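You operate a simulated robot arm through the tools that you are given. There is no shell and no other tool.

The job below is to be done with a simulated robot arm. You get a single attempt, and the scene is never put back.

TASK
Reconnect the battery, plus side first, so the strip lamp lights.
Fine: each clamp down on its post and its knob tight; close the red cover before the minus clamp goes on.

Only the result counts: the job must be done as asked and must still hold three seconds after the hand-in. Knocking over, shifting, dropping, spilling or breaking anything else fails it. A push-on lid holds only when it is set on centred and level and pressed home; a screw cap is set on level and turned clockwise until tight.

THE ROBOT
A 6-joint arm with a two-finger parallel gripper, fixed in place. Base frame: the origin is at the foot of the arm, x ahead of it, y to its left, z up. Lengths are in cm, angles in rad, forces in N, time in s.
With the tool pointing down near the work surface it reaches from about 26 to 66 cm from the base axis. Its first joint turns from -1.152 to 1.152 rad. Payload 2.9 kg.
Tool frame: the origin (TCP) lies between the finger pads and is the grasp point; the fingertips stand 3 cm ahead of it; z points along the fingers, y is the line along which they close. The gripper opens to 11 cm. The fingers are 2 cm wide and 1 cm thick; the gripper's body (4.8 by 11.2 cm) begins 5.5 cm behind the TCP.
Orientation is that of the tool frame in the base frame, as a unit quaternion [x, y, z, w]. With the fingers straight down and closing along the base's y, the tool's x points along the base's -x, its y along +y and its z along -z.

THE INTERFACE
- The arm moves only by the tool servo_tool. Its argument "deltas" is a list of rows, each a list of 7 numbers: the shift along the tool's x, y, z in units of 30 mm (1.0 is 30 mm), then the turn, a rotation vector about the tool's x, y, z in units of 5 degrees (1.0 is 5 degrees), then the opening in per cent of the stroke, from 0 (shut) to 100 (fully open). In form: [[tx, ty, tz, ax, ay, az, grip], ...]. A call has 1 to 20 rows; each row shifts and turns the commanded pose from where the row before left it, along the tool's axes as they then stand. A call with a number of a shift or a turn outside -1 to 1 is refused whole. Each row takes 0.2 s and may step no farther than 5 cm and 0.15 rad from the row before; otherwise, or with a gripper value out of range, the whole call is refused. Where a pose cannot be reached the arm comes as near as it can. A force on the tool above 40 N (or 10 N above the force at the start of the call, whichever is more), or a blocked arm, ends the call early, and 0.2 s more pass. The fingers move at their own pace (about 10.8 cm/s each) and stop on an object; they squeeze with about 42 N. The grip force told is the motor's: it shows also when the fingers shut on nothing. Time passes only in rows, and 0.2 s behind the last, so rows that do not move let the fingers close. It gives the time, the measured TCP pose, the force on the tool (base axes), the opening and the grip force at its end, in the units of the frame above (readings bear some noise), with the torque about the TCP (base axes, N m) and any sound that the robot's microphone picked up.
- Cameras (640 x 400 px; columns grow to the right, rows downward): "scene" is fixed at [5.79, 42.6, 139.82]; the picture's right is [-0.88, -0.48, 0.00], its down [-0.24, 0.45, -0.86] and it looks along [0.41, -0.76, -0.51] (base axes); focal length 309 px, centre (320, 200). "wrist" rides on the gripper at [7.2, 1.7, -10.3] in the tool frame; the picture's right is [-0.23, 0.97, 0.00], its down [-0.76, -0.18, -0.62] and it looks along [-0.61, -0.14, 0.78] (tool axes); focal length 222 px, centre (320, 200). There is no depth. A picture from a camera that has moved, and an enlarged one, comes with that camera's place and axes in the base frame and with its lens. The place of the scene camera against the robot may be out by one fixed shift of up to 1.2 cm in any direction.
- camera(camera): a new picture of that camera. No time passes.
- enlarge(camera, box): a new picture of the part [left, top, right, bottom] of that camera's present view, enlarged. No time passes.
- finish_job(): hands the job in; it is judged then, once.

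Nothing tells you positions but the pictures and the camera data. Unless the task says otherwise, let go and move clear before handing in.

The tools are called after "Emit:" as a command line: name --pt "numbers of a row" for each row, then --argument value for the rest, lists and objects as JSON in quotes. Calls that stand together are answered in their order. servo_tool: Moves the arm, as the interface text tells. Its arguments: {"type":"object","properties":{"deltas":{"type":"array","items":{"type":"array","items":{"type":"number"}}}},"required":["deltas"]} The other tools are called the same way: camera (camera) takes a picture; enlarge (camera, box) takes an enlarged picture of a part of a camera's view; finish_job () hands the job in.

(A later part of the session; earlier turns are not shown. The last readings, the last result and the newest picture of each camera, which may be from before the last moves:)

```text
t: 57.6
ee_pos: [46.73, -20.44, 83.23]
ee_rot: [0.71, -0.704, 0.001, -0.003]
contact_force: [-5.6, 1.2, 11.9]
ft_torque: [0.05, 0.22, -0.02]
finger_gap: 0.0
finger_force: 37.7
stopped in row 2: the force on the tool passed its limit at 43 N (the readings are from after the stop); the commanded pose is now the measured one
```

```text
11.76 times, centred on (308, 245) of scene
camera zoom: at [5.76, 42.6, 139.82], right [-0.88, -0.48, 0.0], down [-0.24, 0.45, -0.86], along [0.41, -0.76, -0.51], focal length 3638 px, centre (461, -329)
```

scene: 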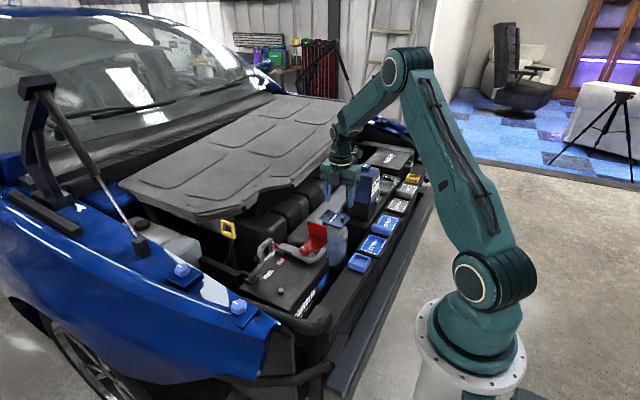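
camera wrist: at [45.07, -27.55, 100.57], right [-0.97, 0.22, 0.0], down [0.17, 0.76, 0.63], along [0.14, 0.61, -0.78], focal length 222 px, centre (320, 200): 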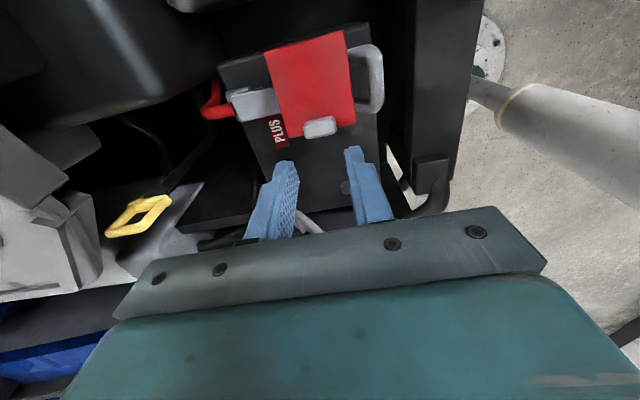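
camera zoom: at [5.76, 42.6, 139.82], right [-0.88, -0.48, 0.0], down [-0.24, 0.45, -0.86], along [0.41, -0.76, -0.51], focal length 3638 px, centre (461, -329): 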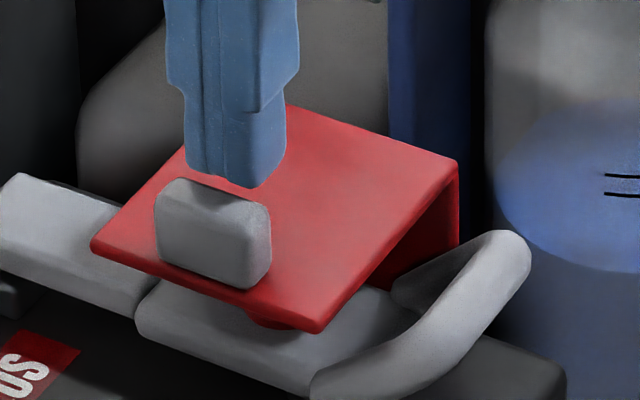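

The cover reached its closed stop. I'll lift, yaw back, and look at the minus clamp.

Emit:
servo_tool --pt "0 0 -0.8 0 0 0 0" --pt "0 0 -1 0 0 0 0" --pt "0 0 -1 0 0 0 0" --pt "0 0 -1 0 0 1 0" --pt "0 0 -1 0 0 1 0" --pt "0 0 0 0 0 1 0" --pt "0 0 0 0 0 1 0" --pt "0 0 0 0 0 1 0" --pt "0 0 0 0 0 1 0" --pt "0 0 0 0 0 1 0" --pt "0 0 0 0 0 1 0" --pt "0 0 0 0 0 1 0" --pt "0 0 0 0 0 1 0" --pt "0 0 0 0 0 1 0" --pt "0 0 0 0 0 1 0" --pt "0 0 0 0 0 1 0" --pt "0 0 0 0 0 1 0" --pt "0 0 0 0 0 1 0" --pt "0 0 0 0 0 1 0" --pt "0 0 0 0 0 1 0"

Emit:
camera --camera "wrist"

Emit:
enlarge --camera "scene" --box '[240, 215, 350, 300]'

```text
t: 61.8
ee_pos: [46.68, -20.37, 97.67]
ee_rot: [-0.047, 0.999, 0.002, 0.002]
contact_force: [0.2, 0.3, -0.4]
ft_torque: [0.04, -0.01, 0.0]
finger_gap: 0.0
finger_force: 37.9
```

```text
taken
camera wrist: at [39.4, -19.38, 107.85], right [0.14, 0.99, 0.0], down [0.77, -0.11, 0.63], along [0.62, -0.08, -0.78], focal length 222 px, centre (320, 200)
```

wrist: 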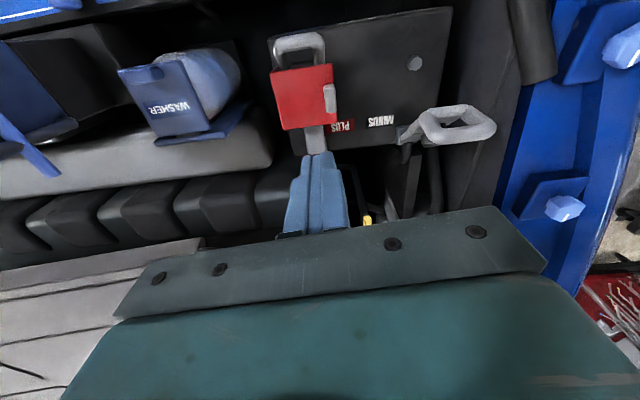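

```text
4.71 times, centred on (295, 258) of scene
camera zoom: at [5.79, 42.6, 139.82], right [-0.88, -0.48, 0.0], down [-0.24, 0.45, -0.86], along [0.41, -0.76, -0.51], focal length 1455 px, centre (438, -71)
```

zoom: 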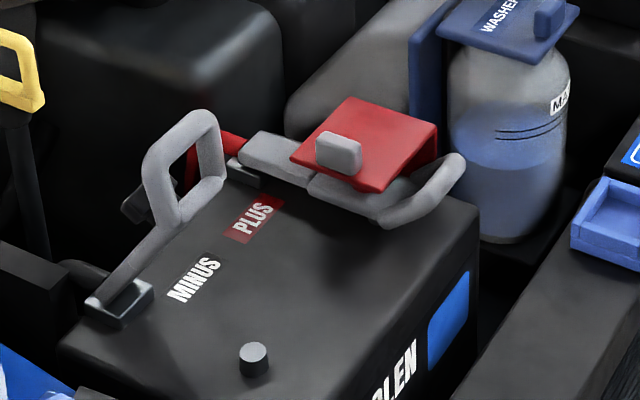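

Cover is closed and staying. Now moving above the minus clamp for a close look.

Emit:
servo_tool --pt "0 0 0 0 0 0.6 50" --pt "0 0 0 0 0 0.48 100" --pt "0.1 0.96 0 0 0 0 100" --pt "0.1 0.96 0 0 0 0 100" --pt "0.1 0.96 0 0 0 0 100" --pt "0.1 0.96 0 0 0 0 100" --pt "0.1 0.96 0 0 0 0 100"

Emit:
camera --camera "wrist"

Emit:
enlarge --camera "wrist" --box '[230, 50, 410, 190]'

```text
t: 63.4
ee_pos: [45.2, -5.85, 97.74]
ee_rot: [0.001, 1.0, 0.001, 0.001]
contact_force: [0.1, 0.4, 0.9]
ft_torque: [-0.01, 0.01, 0.0]
finger_gap: 10.99
finger_force: 0.0
```

```text
taken
camera wrist: at [37.98, -4.25, 107.9], right [0.23, 0.97, 0.0], down [0.76, -0.18, 0.63], along [0.61, -0.14, -0.78], focal length 222 px, centre (320, 200)
```

wrist: 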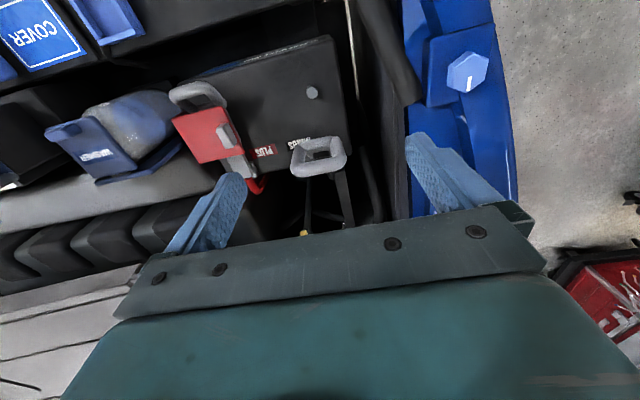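

```text
2.86 times, centred on (320, 120) of wrist
camera zoom: at [37.98, -4.25, 107.9], right [0.23, 0.97, 0.0], down [0.76, -0.18, 0.63], along [0.61, -0.14, -0.78], focal length 635 px, centre (320, 429)
```

zoom: 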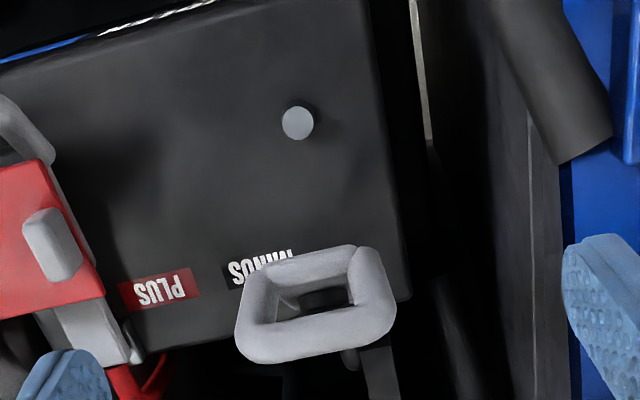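

The minus post is near (45.6, -7.05, 72.7) and its handle loop runs from about (48.1, -7, 84.3) to (49.8, -7, 87.1). I'll grasp it like the plus loop, but a bit shallower.

Emit:
servo_tool --pt "-0.717 -0.2 0 0 0 0 90" --pt "-0.717 -0.2 0 0 0 0 90" --pt "0 0 0.93 0 0 0 90" --pt "0 0 0.93 0 0 0 90" --pt "0 0 0.93 0 0 0 90" --pt "0 0 0.93 0 0 0 90"

Emit:
enlarge --camera "wrist" --box '[200, 90, 440, 240]'

Emit:
enlarge --camera "scene" --box '[220, 190, 340, 290]'

```text
t: 64.8
ee_pos: [49.55, -7.21, 86.46]
ee_rot: [0.0, 1.0, 0.002, 0.003]
contact_force: [-0.3, 0.3, -0.1]
ft_torque: [-0.02, 0.02, 0.04]
finger_gap: 9.91
finger_force: 0.1
```

```text
2.67 times, centred on (320, 165) of wrist
camera zoom: at [42.34, -5.5, 96.76], right [0.23, 0.97, 0.0], down [0.76, -0.18, 0.63], along [0.61, -0.14, -0.78], focal length 592 px, centre (320, 293)
```

zoom: 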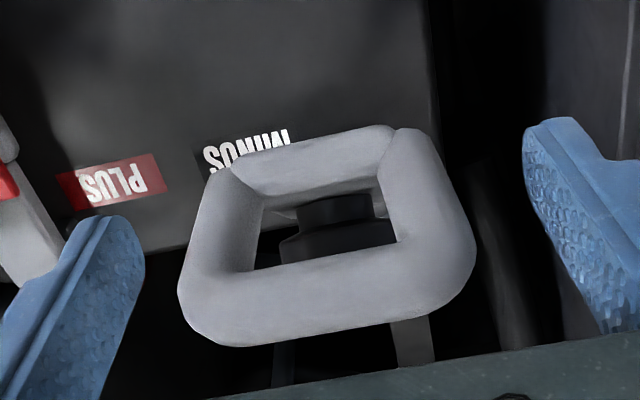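

```text
4.00 times, centred on (280, 240) of scene
camera zoom: at [5.79, 42.6, 139.82], right [-0.88, -0.48, 0.0], down [-0.24, 0.45, -0.86], along [0.41, -0.76, -0.51], focal length 1237 px, centre (480, 40)
```

zoom: 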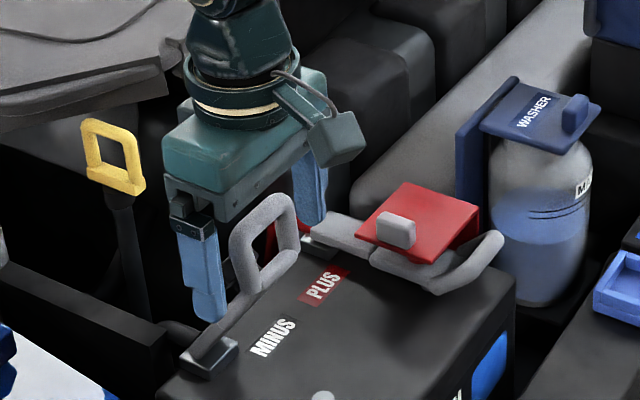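

Emit:
servo_tool --pt "0 0 0 0 0 0 40" --pt "0 0 0 0 0 0 40" --pt "0 0 0 0 0 0 40"

Emit:
enlarge --camera "wrist" --box '[200, 90, 440, 240]'

```text
t: 65.6
ee_pos: [49.54, -6.96, 86.49]
ee_rot: [-0.001, 1.0, 0.002, 0.003]
contact_force: [1.8, 7.2, -3.7]
ft_torque: [-0.24, -0.1, 0.05]
finger_gap: 6.05
finger_force: 45.1
```

```text
2.67 times, centred on (320, 165) of wrist
camera zoom: at [42.36, -5.44, 96.76], right [0.23, 0.97, 0.01], down [0.76, -0.18, 0.63], along [0.61, -0.14, -0.78], focal length 592 px, centre (320, 293)
```

zoom: 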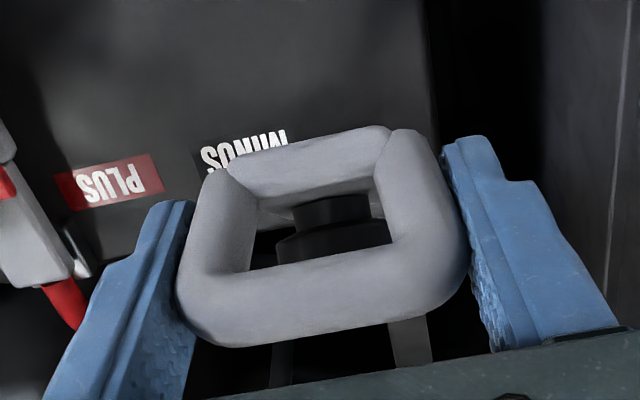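

Gripped (6.05 cm). Swinging the minus arm down along its arc.

Emit:
servo_tool --pt "0.403 0.02 0.207 0 -1 0 40" --pt "0.403 0 0.207 0 -1 0 40" --pt "0.403 0 0.207 0 -1 0 40"

```text
t: 66.4
ee_pos: [46.38, -7.1, 84.31]
ee_rot: [0.001, 0.991, 0.002, 0.136]
contact_force: [13.8, 6.2, -2.7]
ft_torque: [-0.31, -1.15, -0.16]
finger_gap: 6.03
finger_force: 45.2
```

Emit:
servo_tool --pt "0.389 0.02 0.237 0 -1 0 40" --pt "0.398 0.02 0.217 0 -1 0 40" --pt "0.398 0 0.217 0 -1 0 40"

Emit:
enlarge --camera "scene" --box '[230, 210, 340, 295]'

```text
t: 67.2
ee_pos: [43.75, -7.02, 81.14]
ee_rot: [0.002, 0.965, 0.0, 0.264]
contact_force: [17.9, -8.6, -7.6]
ft_torque: [-0.06, -0.55, 0.02]
finger_gap: 6.02
finger_force: 44.4
```

```text
4.71 times, centred on (285, 252) of scene
camera zoom: at [5.83, 42.57, 139.82], right [-0.88, -0.48, 0.0], down [-0.24, 0.45, -0.86], along [0.41, -0.76, -0.51], focal length 1455 px, centre (485, -47)
```

zoom: 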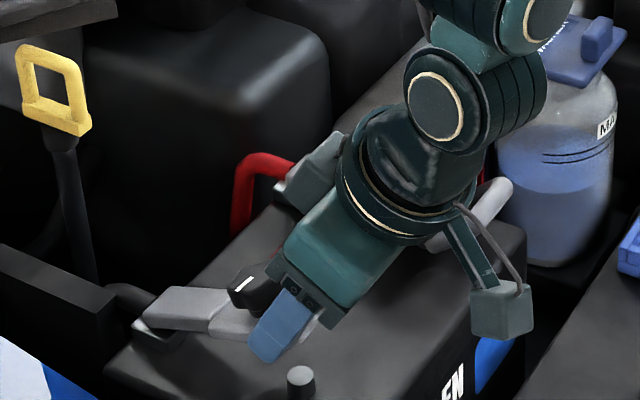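

Emit:
servo_tool --pt "0.37 -0.02 0.265 0 -1 0 40" --pt "0.385 0 0.235 0 -1 0 40"

Emit:
enlarge --camera "wrist" --box '[220, 90, 420, 230]'

Emit:
enlarge --camera "scene" --box '[230, 210, 340, 295]'

```text
t: 67.8
ee_pos: [42.5, -7.11, 78.51]
ee_rot: [0.001, 0.939, 0.001, 0.345]
contact_force: [8.1, -14.5, 1.6]
ft_torque: [0.0, -0.77, -0.13]
finger_gap: 6.03
finger_force: 44.8
```

```text
2.86 times, centred on (320, 160) of wrist
camera zoom: at [30.37, -5.36, 81.84], right [0.18, 0.97, 0.15], down [0.18, -0.18, 0.97], along [0.97, -0.14, -0.2], focal length 635 px, centre (320, 314)
```

zoom: 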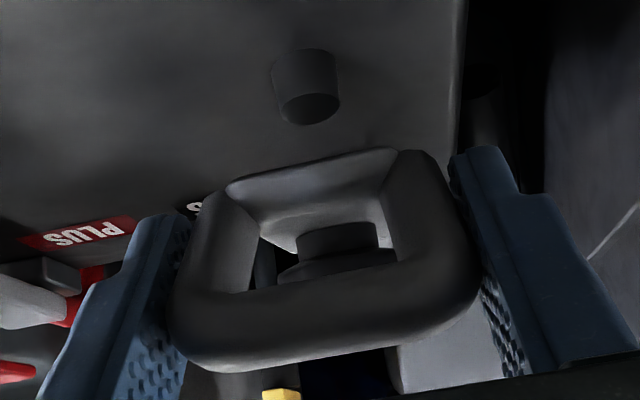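

```text
4.71 times, centred on (285, 252) of scene
camera zoom: at [5.8, 42.57, 139.83], right [-0.88, -0.48, 0.0], down [-0.24, 0.45, -0.86], along [0.41, -0.76, -0.51], focal length 1455 px, centre (485, -47)
```

zoom: 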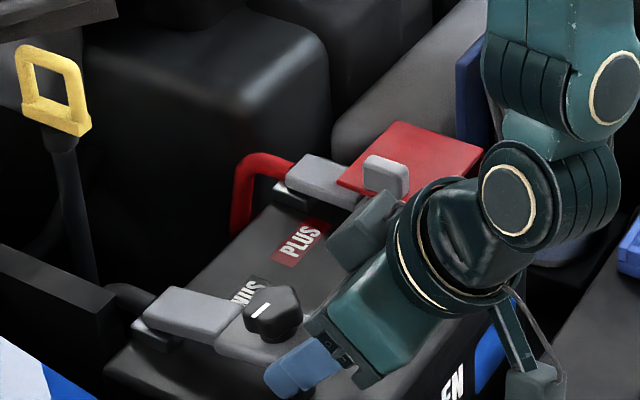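

Emit:
servo_tool --pt "0.18 -0.03 0.135 0 -0.5 0 40" --pt "0.187 0 0.125 0 -0.5 0 40" --pt "0.187 0 0.125 0 -0.5 0 40"

Emit:
enlarge --camera "wrist" --box '[220, 90, 420, 230]'

```text
t: 68.6
ee_pos: [41.96, -6.95, 76.65]
ee_rot: [0.001, 0.915, 0.001, 0.404]
contact_force: [0.2, -15.2, 6.8]
ft_torque: [0.1, -0.93, -0.18]
finger_gap: 6.05
finger_force: 44.9
```

```text
2.86 times, centred on (320, 160) of wrist
camera zoom: at [29.51, -5.37, 78.23], right [0.15, 0.97, 0.17], down [0.05, -0.18, 0.98], along [0.99, -0.14, -0.08], focal length 635 px, centre (320, 314)
```

zoom: 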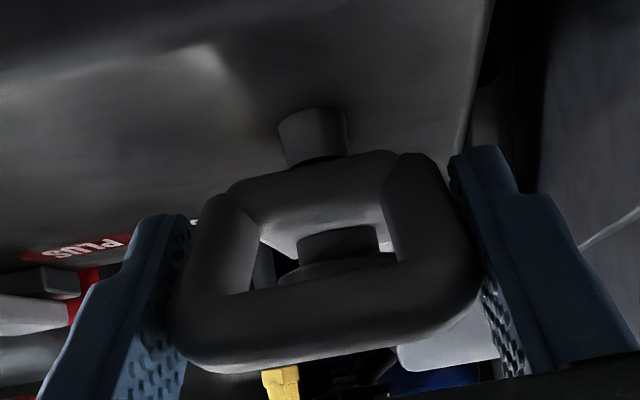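

Emit:
servo_tool --pt "0.11 -0.03 0.075 0 -0.3 0 40" --pt "0.11 0 0.075 0 -0.3 0 40"

Emit:
enlarge --camera "scene" --box '[230, 230, 330, 305]'

```text
t: 69.2
ee_pos: [41.94, -7.06, 76.03]
ee_rot: [0.001, 0.903, 0.003, 0.43]
contact_force: [-7.1, 0.1, 31.8]
ft_torque: [-0.09, 0.31, -0.26]
finger_gap: 6.02
finger_force: 45.2
```

```text
5.33 times, centred on (280, 268) of scene
camera zoom: at [5.73, 42.61, 139.82], right [-0.88, -0.48, 0.0], down [-0.24, 0.45, -0.86], along [0.41, -0.76, -0.51], focal length 1649 px, centre (533, -160)
```

zoom: 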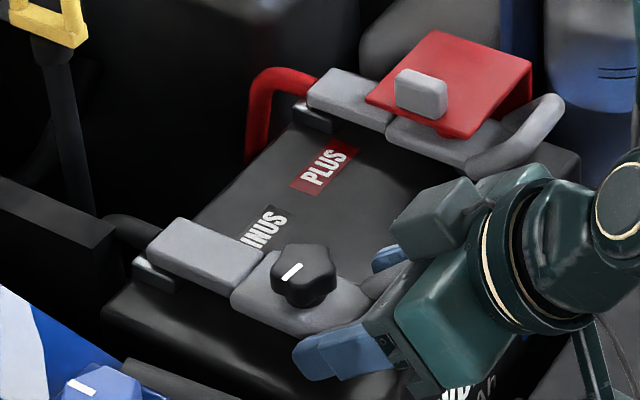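

The minus clamp met its stop on the post (about 32 N). I'll relieve, release, back out, and then press from above once more to be sure.

Emit:
servo_tool --pt "-0.04 0 -0.034 0 0 0 40" --pt "0 0 0 0 0 0 62" --pt "0 0 0 0 0 0 62" --pt "0 0 -0.7 0 0 0 62" --pt "0 0 -1 0 0 0 62" --pt "0 0 -1 0 0 0 62" --pt "0 0 -0.7 0 0 0 62"

Emit:
enlarge --camera "scene" --box '[240, 220, 340, 305]'

Emit:
camera --camera "wrist"

```text
t: 70.8
ee_pos: [37.0, -7.96, 80.75]
ee_rot: [0.001, 0.904, 0.001, 0.428]
contact_force: [0.0, 0.1, 0.0]
ft_torque: [-0.01, -0.02, 0.01]
finger_gap: 6.83
finger_force: 0.1
out of reach, approached as far as the arm can: row 6, 7
```

```text
4.71 times, centred on (290, 262) of scene
camera zoom: at [5.78, 42.6, 139.82], right [-0.88, -0.48, 0.0], down [-0.24, 0.45, -0.86], along [0.41, -0.76, -0.51], focal length 1455 px, centre (461, -94)
```

zoom: 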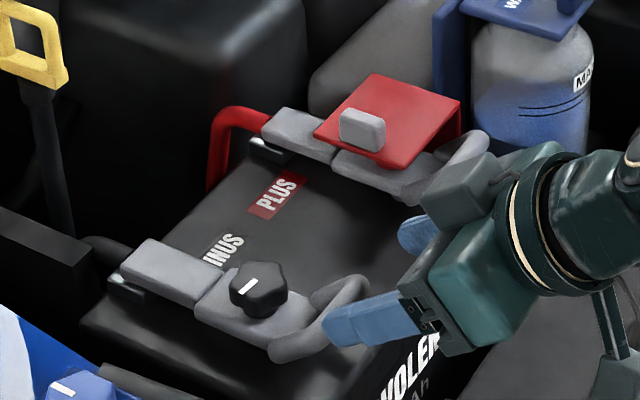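

```text
taken
camera wrist: at [24.57, -6.33, 81.74], right [0.14, 0.97, 0.18], down [0.0, -0.18, 0.98], along [0.99, -0.14, -0.03], focal length 222 px, centre (320, 200)
```

wrist: 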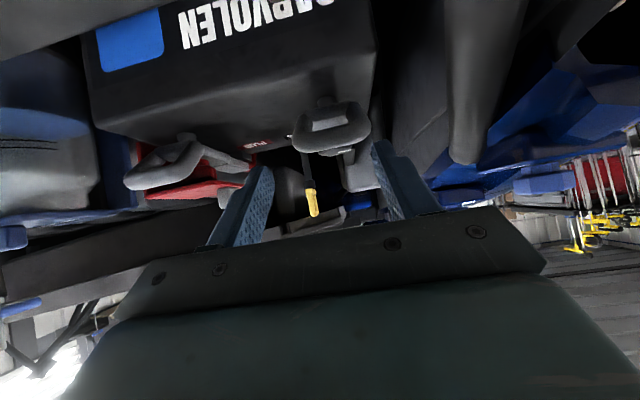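

Emit:
servo_tool --pt "0 0 0 0 1 0 62" --pt "0 0 0 0 1 0 62" --pt "0 0 0 0 1 0 62" --pt "0 0 0 0 1 0 62" --pt "0 0 0 0 1 0 62" --pt "0 0 0 0 1 0 30" --pt "0 0 0 0 1 0 0" --pt "0 0 0 0 1 0 0" --pt "0 0 0 0 1 0 0" --pt "0 0 0 0 1 0 0"

Emit:
enlarge --camera "wrist" --box '[200, 60, 440, 220]'

Emit:
enlarge --camera "scene" --box '[240, 220, 340, 305]'

```text
t: 73.0
ee_pos: [36.91, -7.96, 80.93]
ee_rot: [-0.001, 1.0, 0.001, 0.006]
contact_force: [1.3, 0.0, 0.8]
ft_torque: [0.0, 0.0, 0.0]
finger_gap: 0.01
finger_force: 38.2
```

```text
2.50 times, centred on (320, 140) of wrist
camera zoom: at [29.82, -6.36, 91.07], right [0.23, 0.97, 0.01], down [0.75, -0.18, 0.63], along [0.62, -0.14, -0.78], focal length 555 px, centre (320, 350)
```

zoom: 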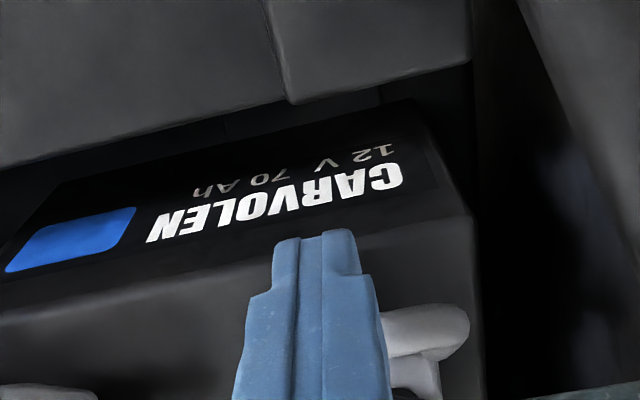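

```text
4.71 times, centred on (290, 262) of scene
camera zoom: at [5.78, 42.6, 139.82], right [-0.88, -0.48, 0.0], down [-0.24, 0.45, -0.86], along [0.41, -0.76, -0.51], focal length 1455 px, centre (461, -94)
```

zoom: 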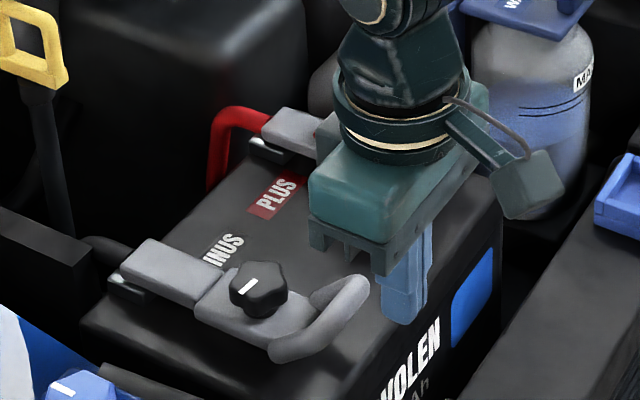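

Emit:
servo_tool --pt "0 0 -1 0 0 0 0" --pt "-0.6 0.15 0 0 0 0 0" --pt "-0.6 0.15 0 0 0 0 0" --pt "0 0 0.5 0 0 0 0" --pt "0 0 0.2 0 0 0 0" --pt "0 0 0.15 0 0 0 0"

```text
t: 74.4
ee_pos: [40.73, -7.15, 81.14]
ee_rot: [0.0, 1.0, 0.002, 0.006]
contact_force: [-0.3, 0.2, 0.3]
ft_torque: [-0.03, 0.01, -0.01]
finger_gap: 0.0
finger_force: 37.4
```

Emit:
servo_tool --pt "0 0 0.07 0 0 0 0" --pt "0 0 0.07 0 0 0 0" --pt "0 0 0.07 0 0 0 0" --pt "0 0 0.07 0 0 0 0" --pt "0 0 0.07 0 0 0 0"

Emit:
enlarge --camera "scene" --box '[240, 240, 320, 300]'

```text
t: 75.6
ee_pos: [40.73, -7.06, 80.72]
ee_rot: [0.0, 1.0, 0.002, 0.007]
contact_force: [-6.3, -0.8, 16.9]
ft_torque: [0.08, 0.15, 0.04]
finger_gap: 0.0
finger_force: 38.0
stopped in row 5: the force on the tool passed its limit at 45 N (the readings are from after the stop); the commanded pose is now the measured one
```

```text
6.67 times, centred on (280, 270) of scene
camera zoom: at [5.75, 42.6, 139.82], right [-0.88, -0.48, 0.0], down [-0.24, 0.45, -0.86], along [0.41, -0.76, -0.51], focal length 2062 px, centre (587, -267)
```

zoom: 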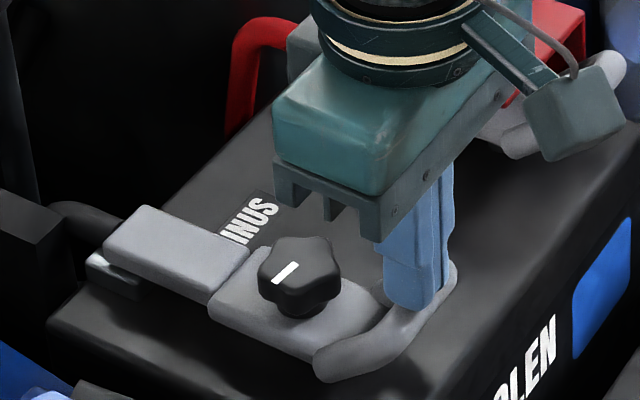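

The minus clamp stops at exactly the same height as the plus one, so it's seated. Now above its knob to look.

Emit:
servo_tool --pt "0 0 -0.8 0 0 0 0" --pt "-0.6 0 -1 0 0 0 50" --pt "-0.6 0 0 0 0 0 80" --pt "-0.6 0 0 0 0 0 80"

Emit:
enlarge --camera "wrist" --box '[230, 60, 410, 180]'

Emit:
enlarge --camera "scene" --box '[240, 215, 340, 295]'

```text
t: 76.6
ee_pos: [46.09, -7.15, 86.16]
ee_rot: [0.0, 1.0, 0.002, 0.007]
contact_force: [-0.1, -0.1, -0.9]
ft_torque: [-0.05, 0.0, 0.0]
finger_gap: 8.79
finger_force: 0.0
```

```text
3.33 times, centred on (320, 120) of wrist
camera zoom: at [38.75, -5.49, 96.27], right [0.23, 0.97, 0.01], down [0.75, -0.18, 0.63], along [0.62, -0.14, -0.77], focal length 740 px, centre (320, 467)
```

zoom: 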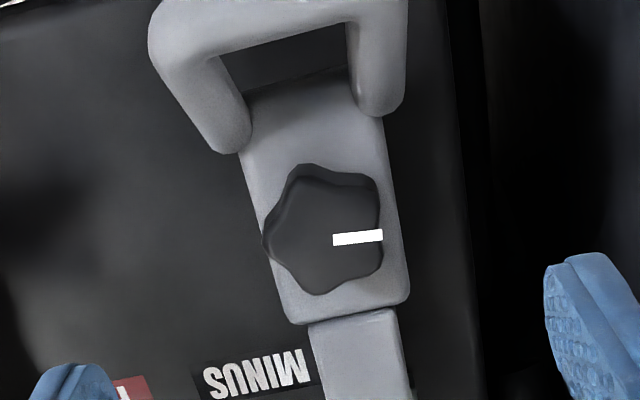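

```text
5.00 times, centred on (290, 255) of scene
camera zoom: at [5.78, 42.6, 139.82], right [-0.88, -0.48, 0.0], down [-0.24, 0.45, -0.86], along [0.41, -0.76, -0.51], focal length 1546 px, centre (470, -75)
```

zoom: 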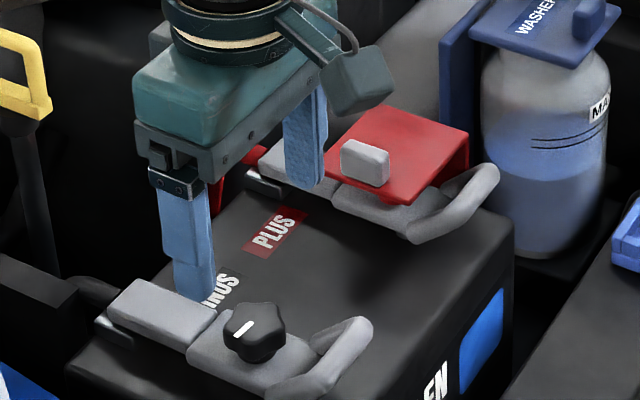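

Same layout as the plus side: knob centre about (46.6, -7.15), mark pointing to +y. I'll lower the fingers over it.

Emit:
servo_tool --pt "-0.17 0 0 0 0.16 0 50" --pt "0 0 0.85 0 0 0 50" --pt "0 0 0.85 0 0 0 50" --pt "0 0 0.7 0 0 0 50"

Emit:
enlarge --camera "wrist" --box '[210, 50, 430, 220]'

```text
t: 77.6
ee_pos: [46.5, -7.01, 78.79]
ee_rot: [0.0, 1.0, 0.002, 0.0]
contact_force: [-0.5, 0.1, 0.3]
ft_torque: [0.01, 0.04, -0.02]
finger_gap: 5.51
finger_force: 0.2
```

```text
2.35 times, centred on (320, 135) of wrist
camera zoom: at [39.45, -5.38, 89.16], right [0.23, 0.97, 0.0], down [0.76, -0.18, 0.62], along [0.61, -0.14, -0.78], focal length 523 px, centre (320, 353)
```

zoom: 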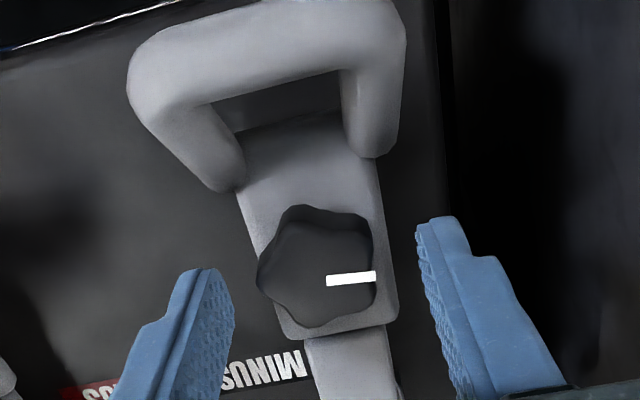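

Emit:
servo_tool --pt "0 0 0.18 0 0 0 50" --pt "0 0 0 0 0 0 20" --pt "0 0 0 0 0 0 20" --pt "0 0 0 0 0 0 20" --pt "0 0 0 0 0 1 20" --pt "0 0 0 0 0 1 20" --pt "0 0 0 0 0 1 20" --pt "0 0 0 0 0 1 20"

Emit:
enlarge --camera "wrist" --box '[210, 50, 430, 220]'

```text
t: 79.4
ee_pos: [46.52, -7.08, 78.36]
ee_rot: [0.175, 0.985, 0.003, -0.001]
contact_force: [1.7, 7.0, 1.3]
ft_torque: [-0.02, -0.23, 0.01]
finger_gap: 3.5
finger_force: 44.5
```

```text
2.35 times, centred on (320, 135) of wrist
camera zoom: at [40.45, -3.04, 88.66], right [0.55, 0.84, 0.0], down [0.65, -0.43, 0.62], along [0.52, -0.34, -0.78], focal length 523 px, centre (320, 353)
```

zoom: 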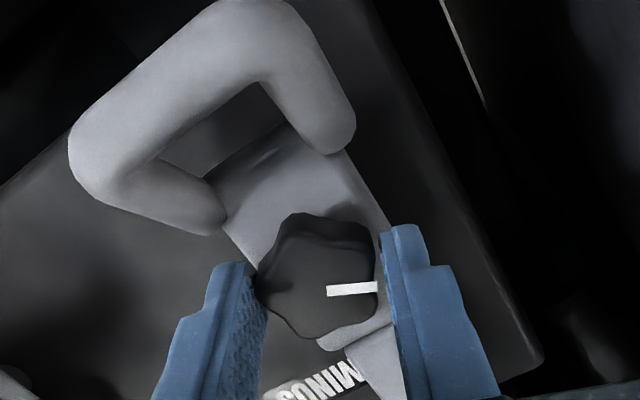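

The knob turns with the gripper. Continuing to 40°, then regrip and turn the rest.

Emit:
servo_tool --pt "0 0 0 0 0 1 20" --pt "0 0 0 0 0 1 20" --pt "0 0 0 0 0 1 20" --pt "0 0 0 0 0 1 20"

Emit:
servo_tool --pt "0 0 0 0 0 0 36" --pt "0 0 0 0 0 0 36" --pt "0 0 -0.4 0 0 0 36" --pt "0 0 -0.5 0 0 0 42" --pt "0 0 0 0 0 -1 42" --pt "0 0 0 0 0 -1 42" --pt "0 0 0 0 0 -1 42" --pt "0 0 0 0 0 -1 42" --pt "0 0 0 0 0 -1 42" --pt "0 0 0 0 0 -1 42" --pt "0 0 0 0 0 -1 42" --pt "0 0 0 0 0 -1 42" --pt "0 0 0 0 0 -1 42" --pt "0 0 0 0 0 -1 42" --pt "0 0 0 0 0 -1 42" --pt "0 0 0 0 0 -1 42"

Emit:
enlarge --camera "wrist" --box '[210, 50, 430, 220]'

```text
t: 80.4
ee_pos: [46.53, -7.18, 78.37]
ee_rot: [0.343, 0.939, 0.002, 0.0]
contact_force: [1.3, 8.7, 4.0]
ft_torque: [-0.01, -0.49, 0.0]
finger_gap: 3.48
finger_force: 45.3
```

```text
t: 83.8
ee_pos: [46.53, -7.11, 80.94]
ee_rot: [-0.175, 0.985, 0.001, 0.001]
contact_force: [0.0, 0.9, 0.0]
ft_torque: [-0.01, -0.08, -0.01]
finger_gap: 4.61
finger_force: 0.0
```

```text
2.35 times, centred on (320, 135) of wrist
camera zoom: at [39.24, -8.07, 91.32], right [-0.12, 0.99, 0.0], down [0.78, 0.09, 0.62], along [0.62, 0.08, -0.78], focal length 523 px, centre (320, 353)
```

zoom: 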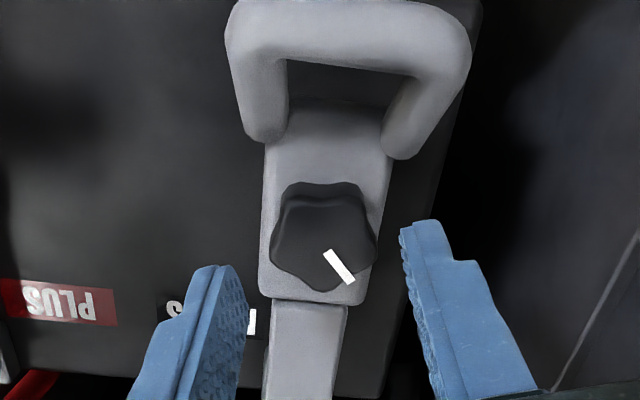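

Emit:
servo_tool --pt "0 0 0.45 0 0 0 42" --pt "0 0 0.45 0 0 0 42" --pt "0 0 0 0 0 0 20" --pt "0 0 0 0 0 0 20" --pt "0 0 0 0 0 0 20" --pt "0 0 0 0 0 1 20" --pt "0 0 0 0 0 1 20" --pt "0 0 0 0 0 1 20" --pt "0 0 0 0 0 1 20" --pt "0 0 0 0 0 1 20" --pt "0 0 0 0 0 1 20"

Emit:
enlarge --camera "wrist" --box '[210, 50, 430, 220]'

```text
t: 86.2
ee_pos: [46.49, -7.04, 78.34]
ee_rot: [0.087, 0.996, 0.002, -0.001]
contact_force: [-10.7, 15.3, 15.0]
ft_torque: [0.33, -0.14, -0.04]
finger_gap: 3.46
finger_force: 45.4
```

```text
2.35 times, centred on (320, 135) of wrist
camera zoom: at [39.78, -4.18, 88.65], right [0.39, 0.92, 0.0], down [0.72, -0.31, 0.62], along [0.57, -0.24, -0.78], focal length 523 px, centre (320, 353)
```

zoom: 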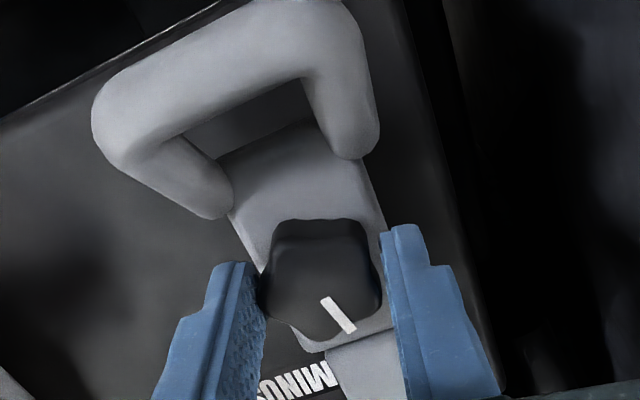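

Emit:
servo_tool --pt "0.02 0.02 -0.03 0 0 1 20" --pt "0 0 0 0 0 1 20" --pt "0 0 0 0 0 0.6 20"

Emit:
enlarge --camera "wrist" --box '[210, 50, 430, 220]'

```text
t: 87.0
ee_pos: [46.56, -7.02, 78.28]
ee_rot: [0.201, 0.98, 0.001, 0.0]
contact_force: [7.7, 8.3, -14.1]
ft_torque: [0.69, 0.74, -0.01]
finger_gap: 3.49
finger_force: 45.1
```

```text
2.35 times, centred on (320, 135) of wrist
camera zoom: at [40.6, -2.69, 88.66], right [0.59, 0.81, 0.0], down [0.63, -0.46, 0.62], along [0.5, -0.37, -0.78], focal length 523 px, centre (320, 353)
```

zoom: 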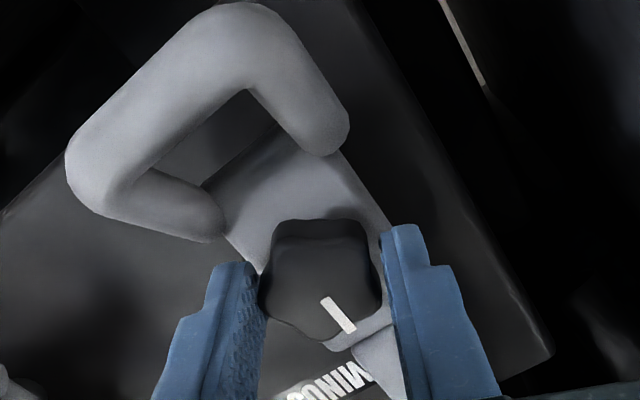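

Emit:
servo_tool --pt "0 0 0.03 0 0 0.5 20" --pt "0 0 0 0 0 0.5 20" --pt "0 0 0 0 0 0.5 20" --pt "0 0 0 0 0 0.5 20"

Emit:
enlarge --camera "wrist" --box '[210, 50, 430, 220]'

Emit:
camera --camera "scene"

```text
t: 88.0
ee_pos: [46.55, -7.12, 78.27]
ee_rot: [0.284, 0.959, 0.001, 0.001]
contact_force: [1.9, 6.0, 0.1]
ft_torque: [0.07, -0.26, 0.65]
finger_gap: 3.49
finger_force: 44.6
```

```text
2.35 times, centred on (320, 135) of wrist
camera zoom: at [41.46, -1.73, 88.68], right [0.72, 0.69, 0.0], down [0.54, -0.57, 0.62], along [0.43, -0.45, -0.78], focal length 523 px, centre (320, 353)
```

zoom: 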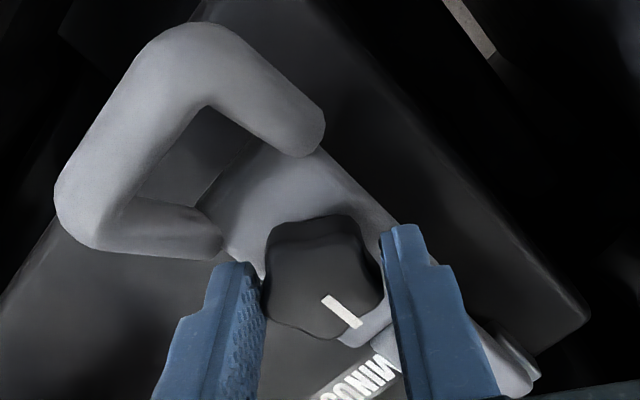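

```text
taken
```

scene: 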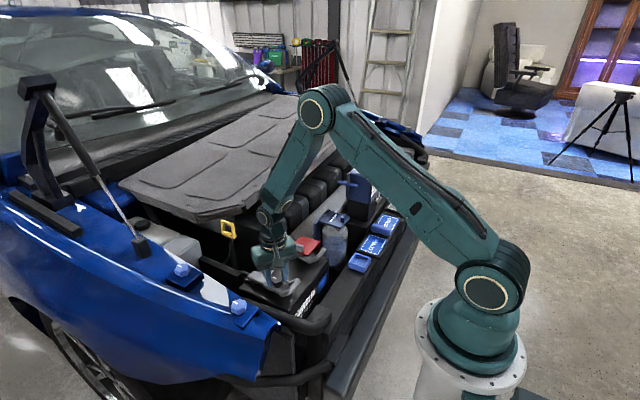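

Torque rose to 0.65 N·m at the same angle as the plus knob. I'll regrip and confirm tightness, as before.

Emit:
servo_tool --pt "0 0 0 0 0 -0.3 36" --pt "0 0 0 0 0 0 36" --pt "0 0 -0.4 0 0 0 36" --pt "0 0 -0.5 0 0 0 42" --pt "0 0 0 0 0 -1 42" --pt "0 0 0 0 0 -1 42" --pt "0 0 0 0 0 -1 42" --pt "0 0 0 0 0 -1 42" --pt "0 0 0 0 0 -1 42" --pt "0 0 0 0 0 -1 42" --pt "0 0 0 0 0 -1 42" --pt "0 0 0 0 0 -1 42" --pt "0 0 0 0 0 -1 42" --pt "0 0 0 0 0 -0.9 42"

Emit:
enlarge --camera "wrist" --box '[210, 50, 430, 220]'

```text
t: 91.0
ee_pos: [46.41, -7.16, 81.04]
ee_rot: [-0.158, 0.987, 0.002, -0.001]
contact_force: [0.2, -0.3, 0.1]
ft_torque: [0.03, 0.0, 0.0]
finger_gap: 4.63
finger_force: 0.1
```

```text
2.35 times, centred on (320, 135) of wrist
camera zoom: at [39.19, -7.76, 91.33], right [-0.09, 1.0, 0.0], down [0.78, 0.07, 0.62], along [0.62, 0.06, -0.78], focal length 523 px, centre (320, 353)
```

zoom: 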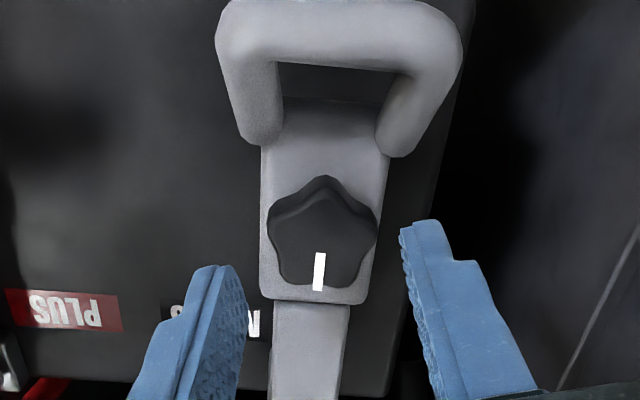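

Emit:
servo_tool --pt "0 0 0.45 0 0 0 42" --pt "0 0 0.45 0 0 0 42" --pt "0 0 0 0 0 0 20" --pt "0 0 0 0 0 0 20" --pt "0 0 0 0 0 0 20" --pt "0 0 0 0 0 0.5 20" --pt "0 0 0 0 0 0.5 20" --pt "0 0 0 0 0 0.5 20" --pt "0 0 0 0 0 0.5 20" --pt "0 0 0 0 0 0.5 20"

Emit:
enlarge --camera "wrist" --box '[210, 50, 430, 220]'

```text
t: 93.2
ee_pos: [46.48, -7.02, 78.33]
ee_rot: [-0.048, 0.999, 0.001, 0.0]
contact_force: [-2.1, 3.8, 1.8]
ft_torque: [0.12, -0.03, 0.62]
finger_gap: 3.47
finger_force: 44.8
```

```text
2.35 times, centred on (320, 135) of wrist
camera zoom: at [39.18, -6.09, 88.63], right [0.13, 0.99, 0.0], down [0.78, -0.11, 0.62], along [0.62, -0.08, -0.78], focal length 523 px, centre (320, 353)
```

zoom: 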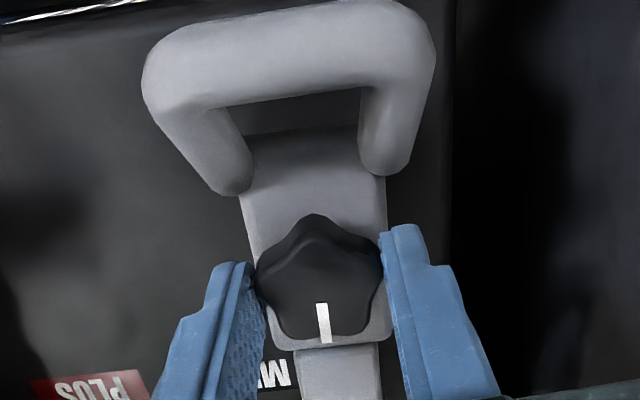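

The minus knob is tight as well, with its mark in the same place as the plus one. Releasing and moving clear, then checking everything.

Emit:
servo_tool --pt "0 0 0 0 0 -0.4 42" --pt "0 0 0 0 0 0 42" --pt "0 0 -0.5 0 0 0 42" --pt "0 0 -1 0 0 0 60" --pt "0 0 -1 0 0 0 60" --pt "0.3 0 -1 0 0 0.5 60" --pt "0.5 0 -1 0 0 1 60" --pt "0.5 0 -1 0 0 0 60" --pt "0.5 0 -1 0 0 0 60"

Emit:
camera --camera "scene"

Emit:
camera --camera "wrist"

Emit:
enlarge --camera "scene" --box '[230, 210, 350, 300]'

```text
t: 95.2
ee_pos: [41.03, -7.4, 97.8]
ee_rot: [0.0, 1.0, 0.002, 0.0]
contact_force: [0.2, 0.5, 0.1]
ft_torque: [0.01, 0.01, 0.03]
finger_gap: 6.61
finger_force: 0.1
```

```text
taken
```

scene: 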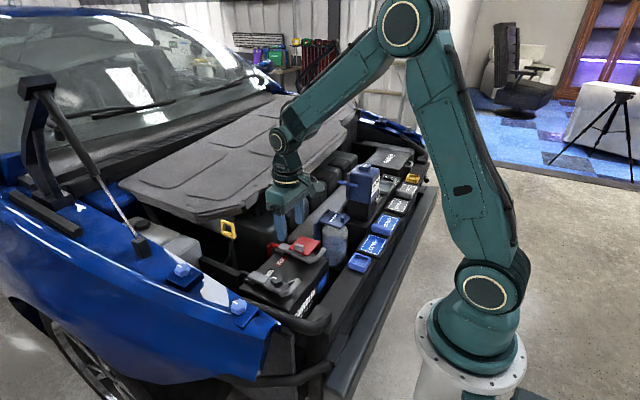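

```text
taken
camera wrist: at [33.85, -5.67, 108.19], right [0.23, 0.97, 0.0], down [0.76, -0.18, 0.62], along [0.61, -0.14, -0.78], focal length 222 px, centre (320, 200)
```

wrist: 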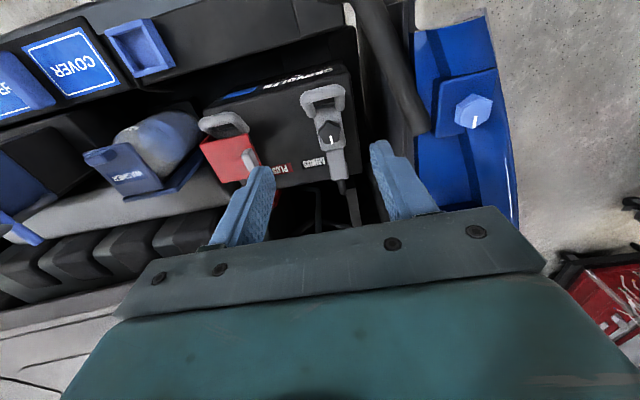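

```text
4.44 times, centred on (290, 255) of scene
camera zoom: at [5.79, 42.6, 139.82], right [-0.88, -0.48, 0.0], down [-0.24, 0.45, -0.86], along [0.41, -0.76, -0.51], focal length 1374 px, centre (453, -44)
```

zoom: 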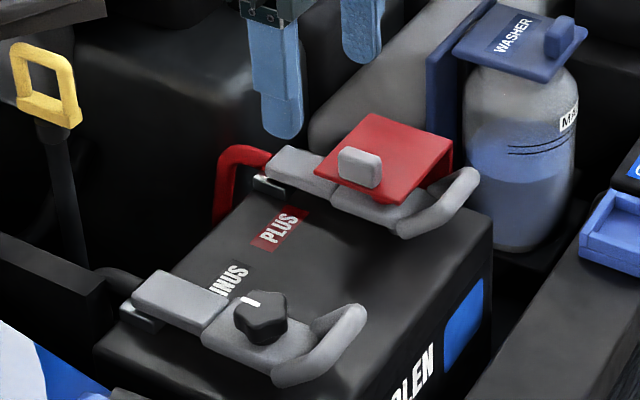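

I'll look for the strip lamp and check whether it's lit.

Emit:
enlarge --camera "scene" --box '[340, 120, 450, 200]'

Emit:
enlarge --camera "scene" --box '[0, 180, 160, 300]'

Emit:
enlarge --camera "scene" --box '[100, 0, 340, 180]'

Emit:
enlarge --camera "scene" --box '[300, 200, 460, 320]'

```text
5.00 times, centred on (395, 160) of scene
camera zoom: at [5.79, 42.6, 139.82], right [-0.88, -0.48, 0.0], down [-0.24, 0.45, -0.86], along [0.41, -0.76, -0.51], focal length 1546 px, centre (-55, 400)
```

zoom: 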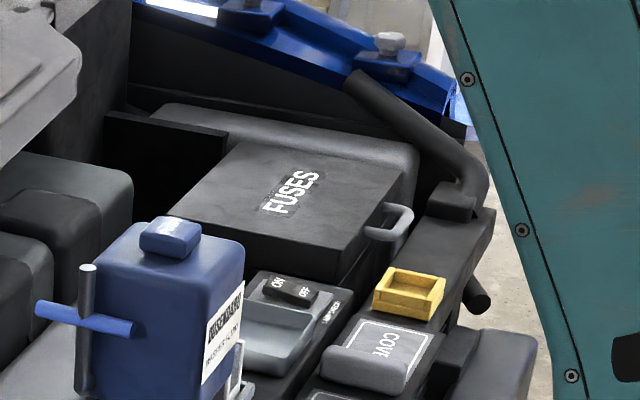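

```text
3.33 times, centred on (80, 240) of scene
camera zoom: at [5.79, 42.6, 139.82], right [-0.88, -0.48, 0.0], down [-0.24, 0.45, -0.86], along [0.41, -0.76, -0.51], focal length 1031 px, centre (1120, 67)
```

zoom: 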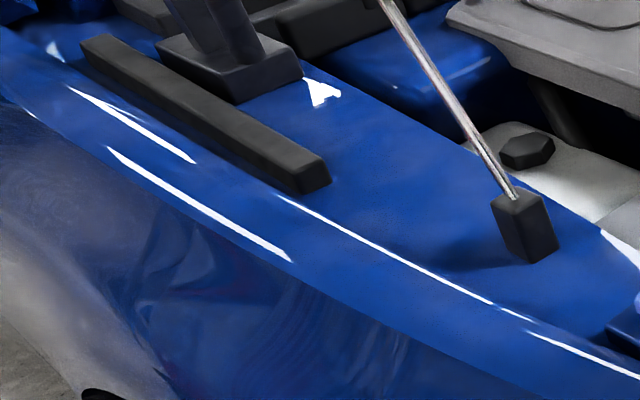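

```text
2.22 times, centred on (220, 90) of scene
camera zoom: at [5.79, 42.6, 139.82], right [-0.88, -0.48, 0.0], down [-0.24, 0.45, -0.86], along [0.41, -0.76, -0.51], focal length 687 px, centre (542, 444)
```

zoom: 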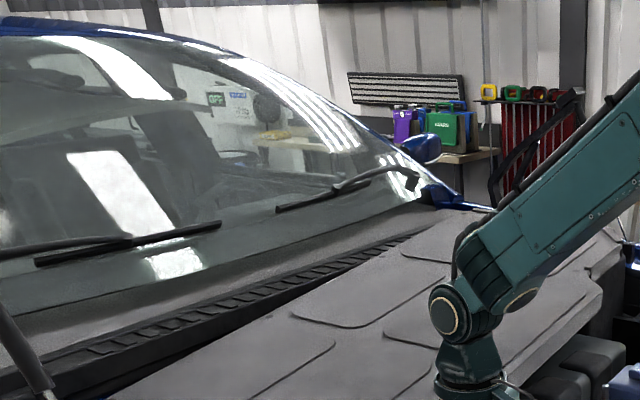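

```text
3.33 times, centred on (380, 260) of scene
camera zoom: at [5.79, 42.6, 139.82], right [-0.88, -0.48, 0.0], down [-0.24, 0.45, -0.86], along [0.41, -0.76, -0.51], focal length 1031 px, centre (120, 0)
```

zoom: 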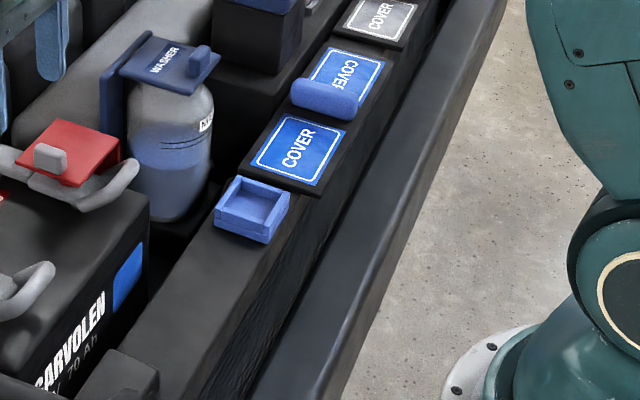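

There's an ON/OFF rocker and a pale strip near the fuse box. I'll enlarge that to see if it's the strip lamp.

Emit:
enlarge --camera "scene" --box '[380, 165, 430, 200]'

Emit:
enlarge --camera "scene" --box '[380, 140, 440, 180]'

```text
11.43 times, centred on (405, 182) of scene
camera zoom: at [5.79, 42.6, 139.82], right [-0.88, -0.48, 0.0], down [-0.24, 0.45, -0.86], along [0.41, -0.76, -0.51], focal length 3534 px, centre (-651, 400)
```

zoom: 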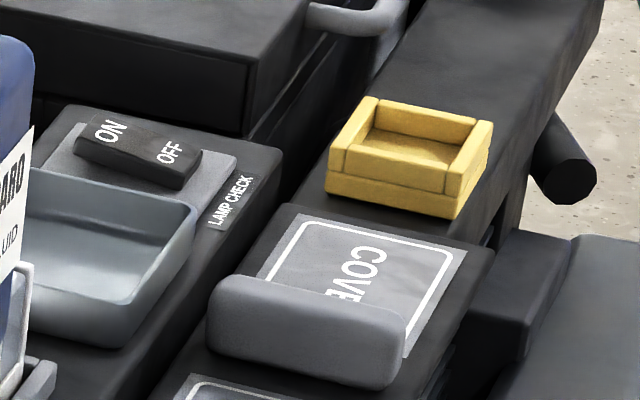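

```text
10.00 times, centred on (410, 160) of scene
camera zoom: at [5.79, 42.6, 139.82], right [-0.88, -0.48, 0.0], down [-0.24, 0.45, -0.86], along [0.41, -0.76, -0.51], focal length 3093 px, centre (-580, 600)
```

zoom: 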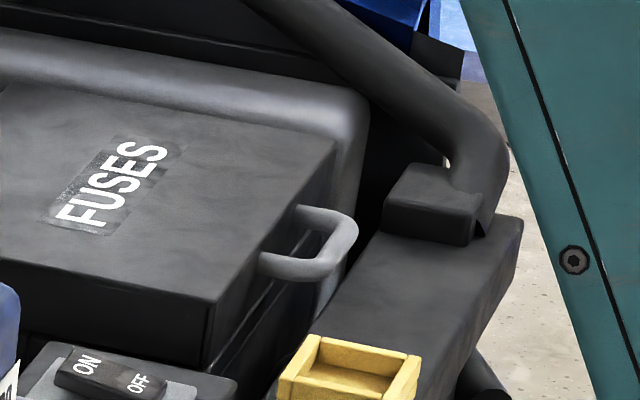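

Emit:
enlarge --camera "scene" --box '[170, 20, 270, 80]'

Emit:
enlarge --camera "scene" --box '[0, 170, 110, 250]'

Emit:
enlarge --camera "scene" --box '[230, 20, 380, 110]'

```text
6.40 times, centred on (220, 50) of scene
camera zoom: at [5.79, 42.6, 139.82], right [-0.88, -0.48, 0.0], down [-0.24, 0.45, -0.86], along [0.41, -0.76, -0.51], focal length 1979 px, centre (960, 1160)
```

zoom: 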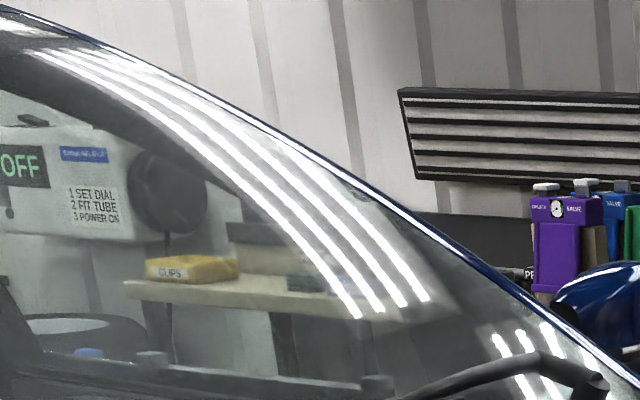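

```text
5.00 times, centred on (55, 210) of scene
camera zoom: at [5.79, 42.6, 139.82], right [-0.88, -0.48, 0.0], down [-0.24, 0.45, -0.86], along [0.41, -0.76, -0.51], focal length 1546 px, centre (1645, 150)
```

zoom: 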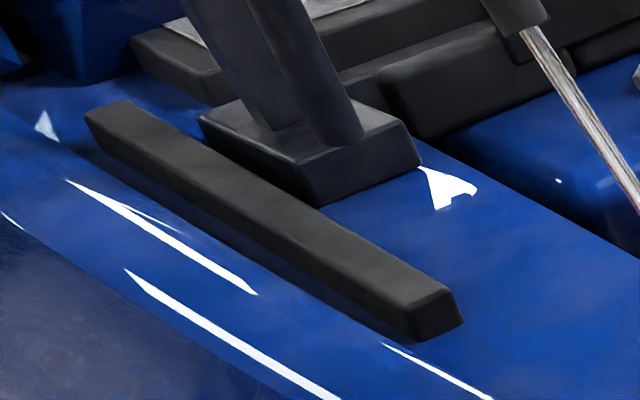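

```text
4.27 times, centred on (305, 65) of scene
camera zoom: at [5.79, 42.6, 139.82], right [-0.88, -0.48, 0.0], down [-0.24, 0.45, -0.86], along [0.41, -0.76, -0.51], focal length 1320 px, centre (384, 776)
```

zoom: 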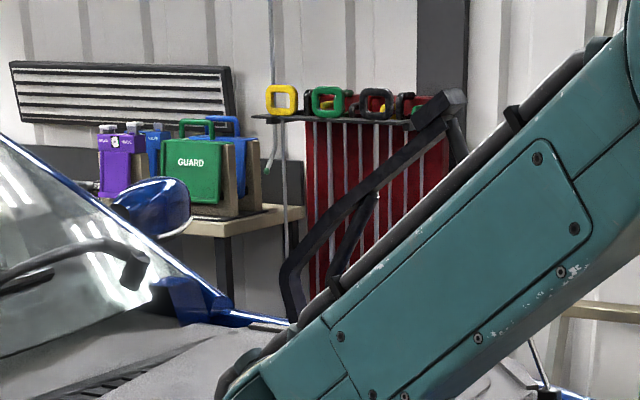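

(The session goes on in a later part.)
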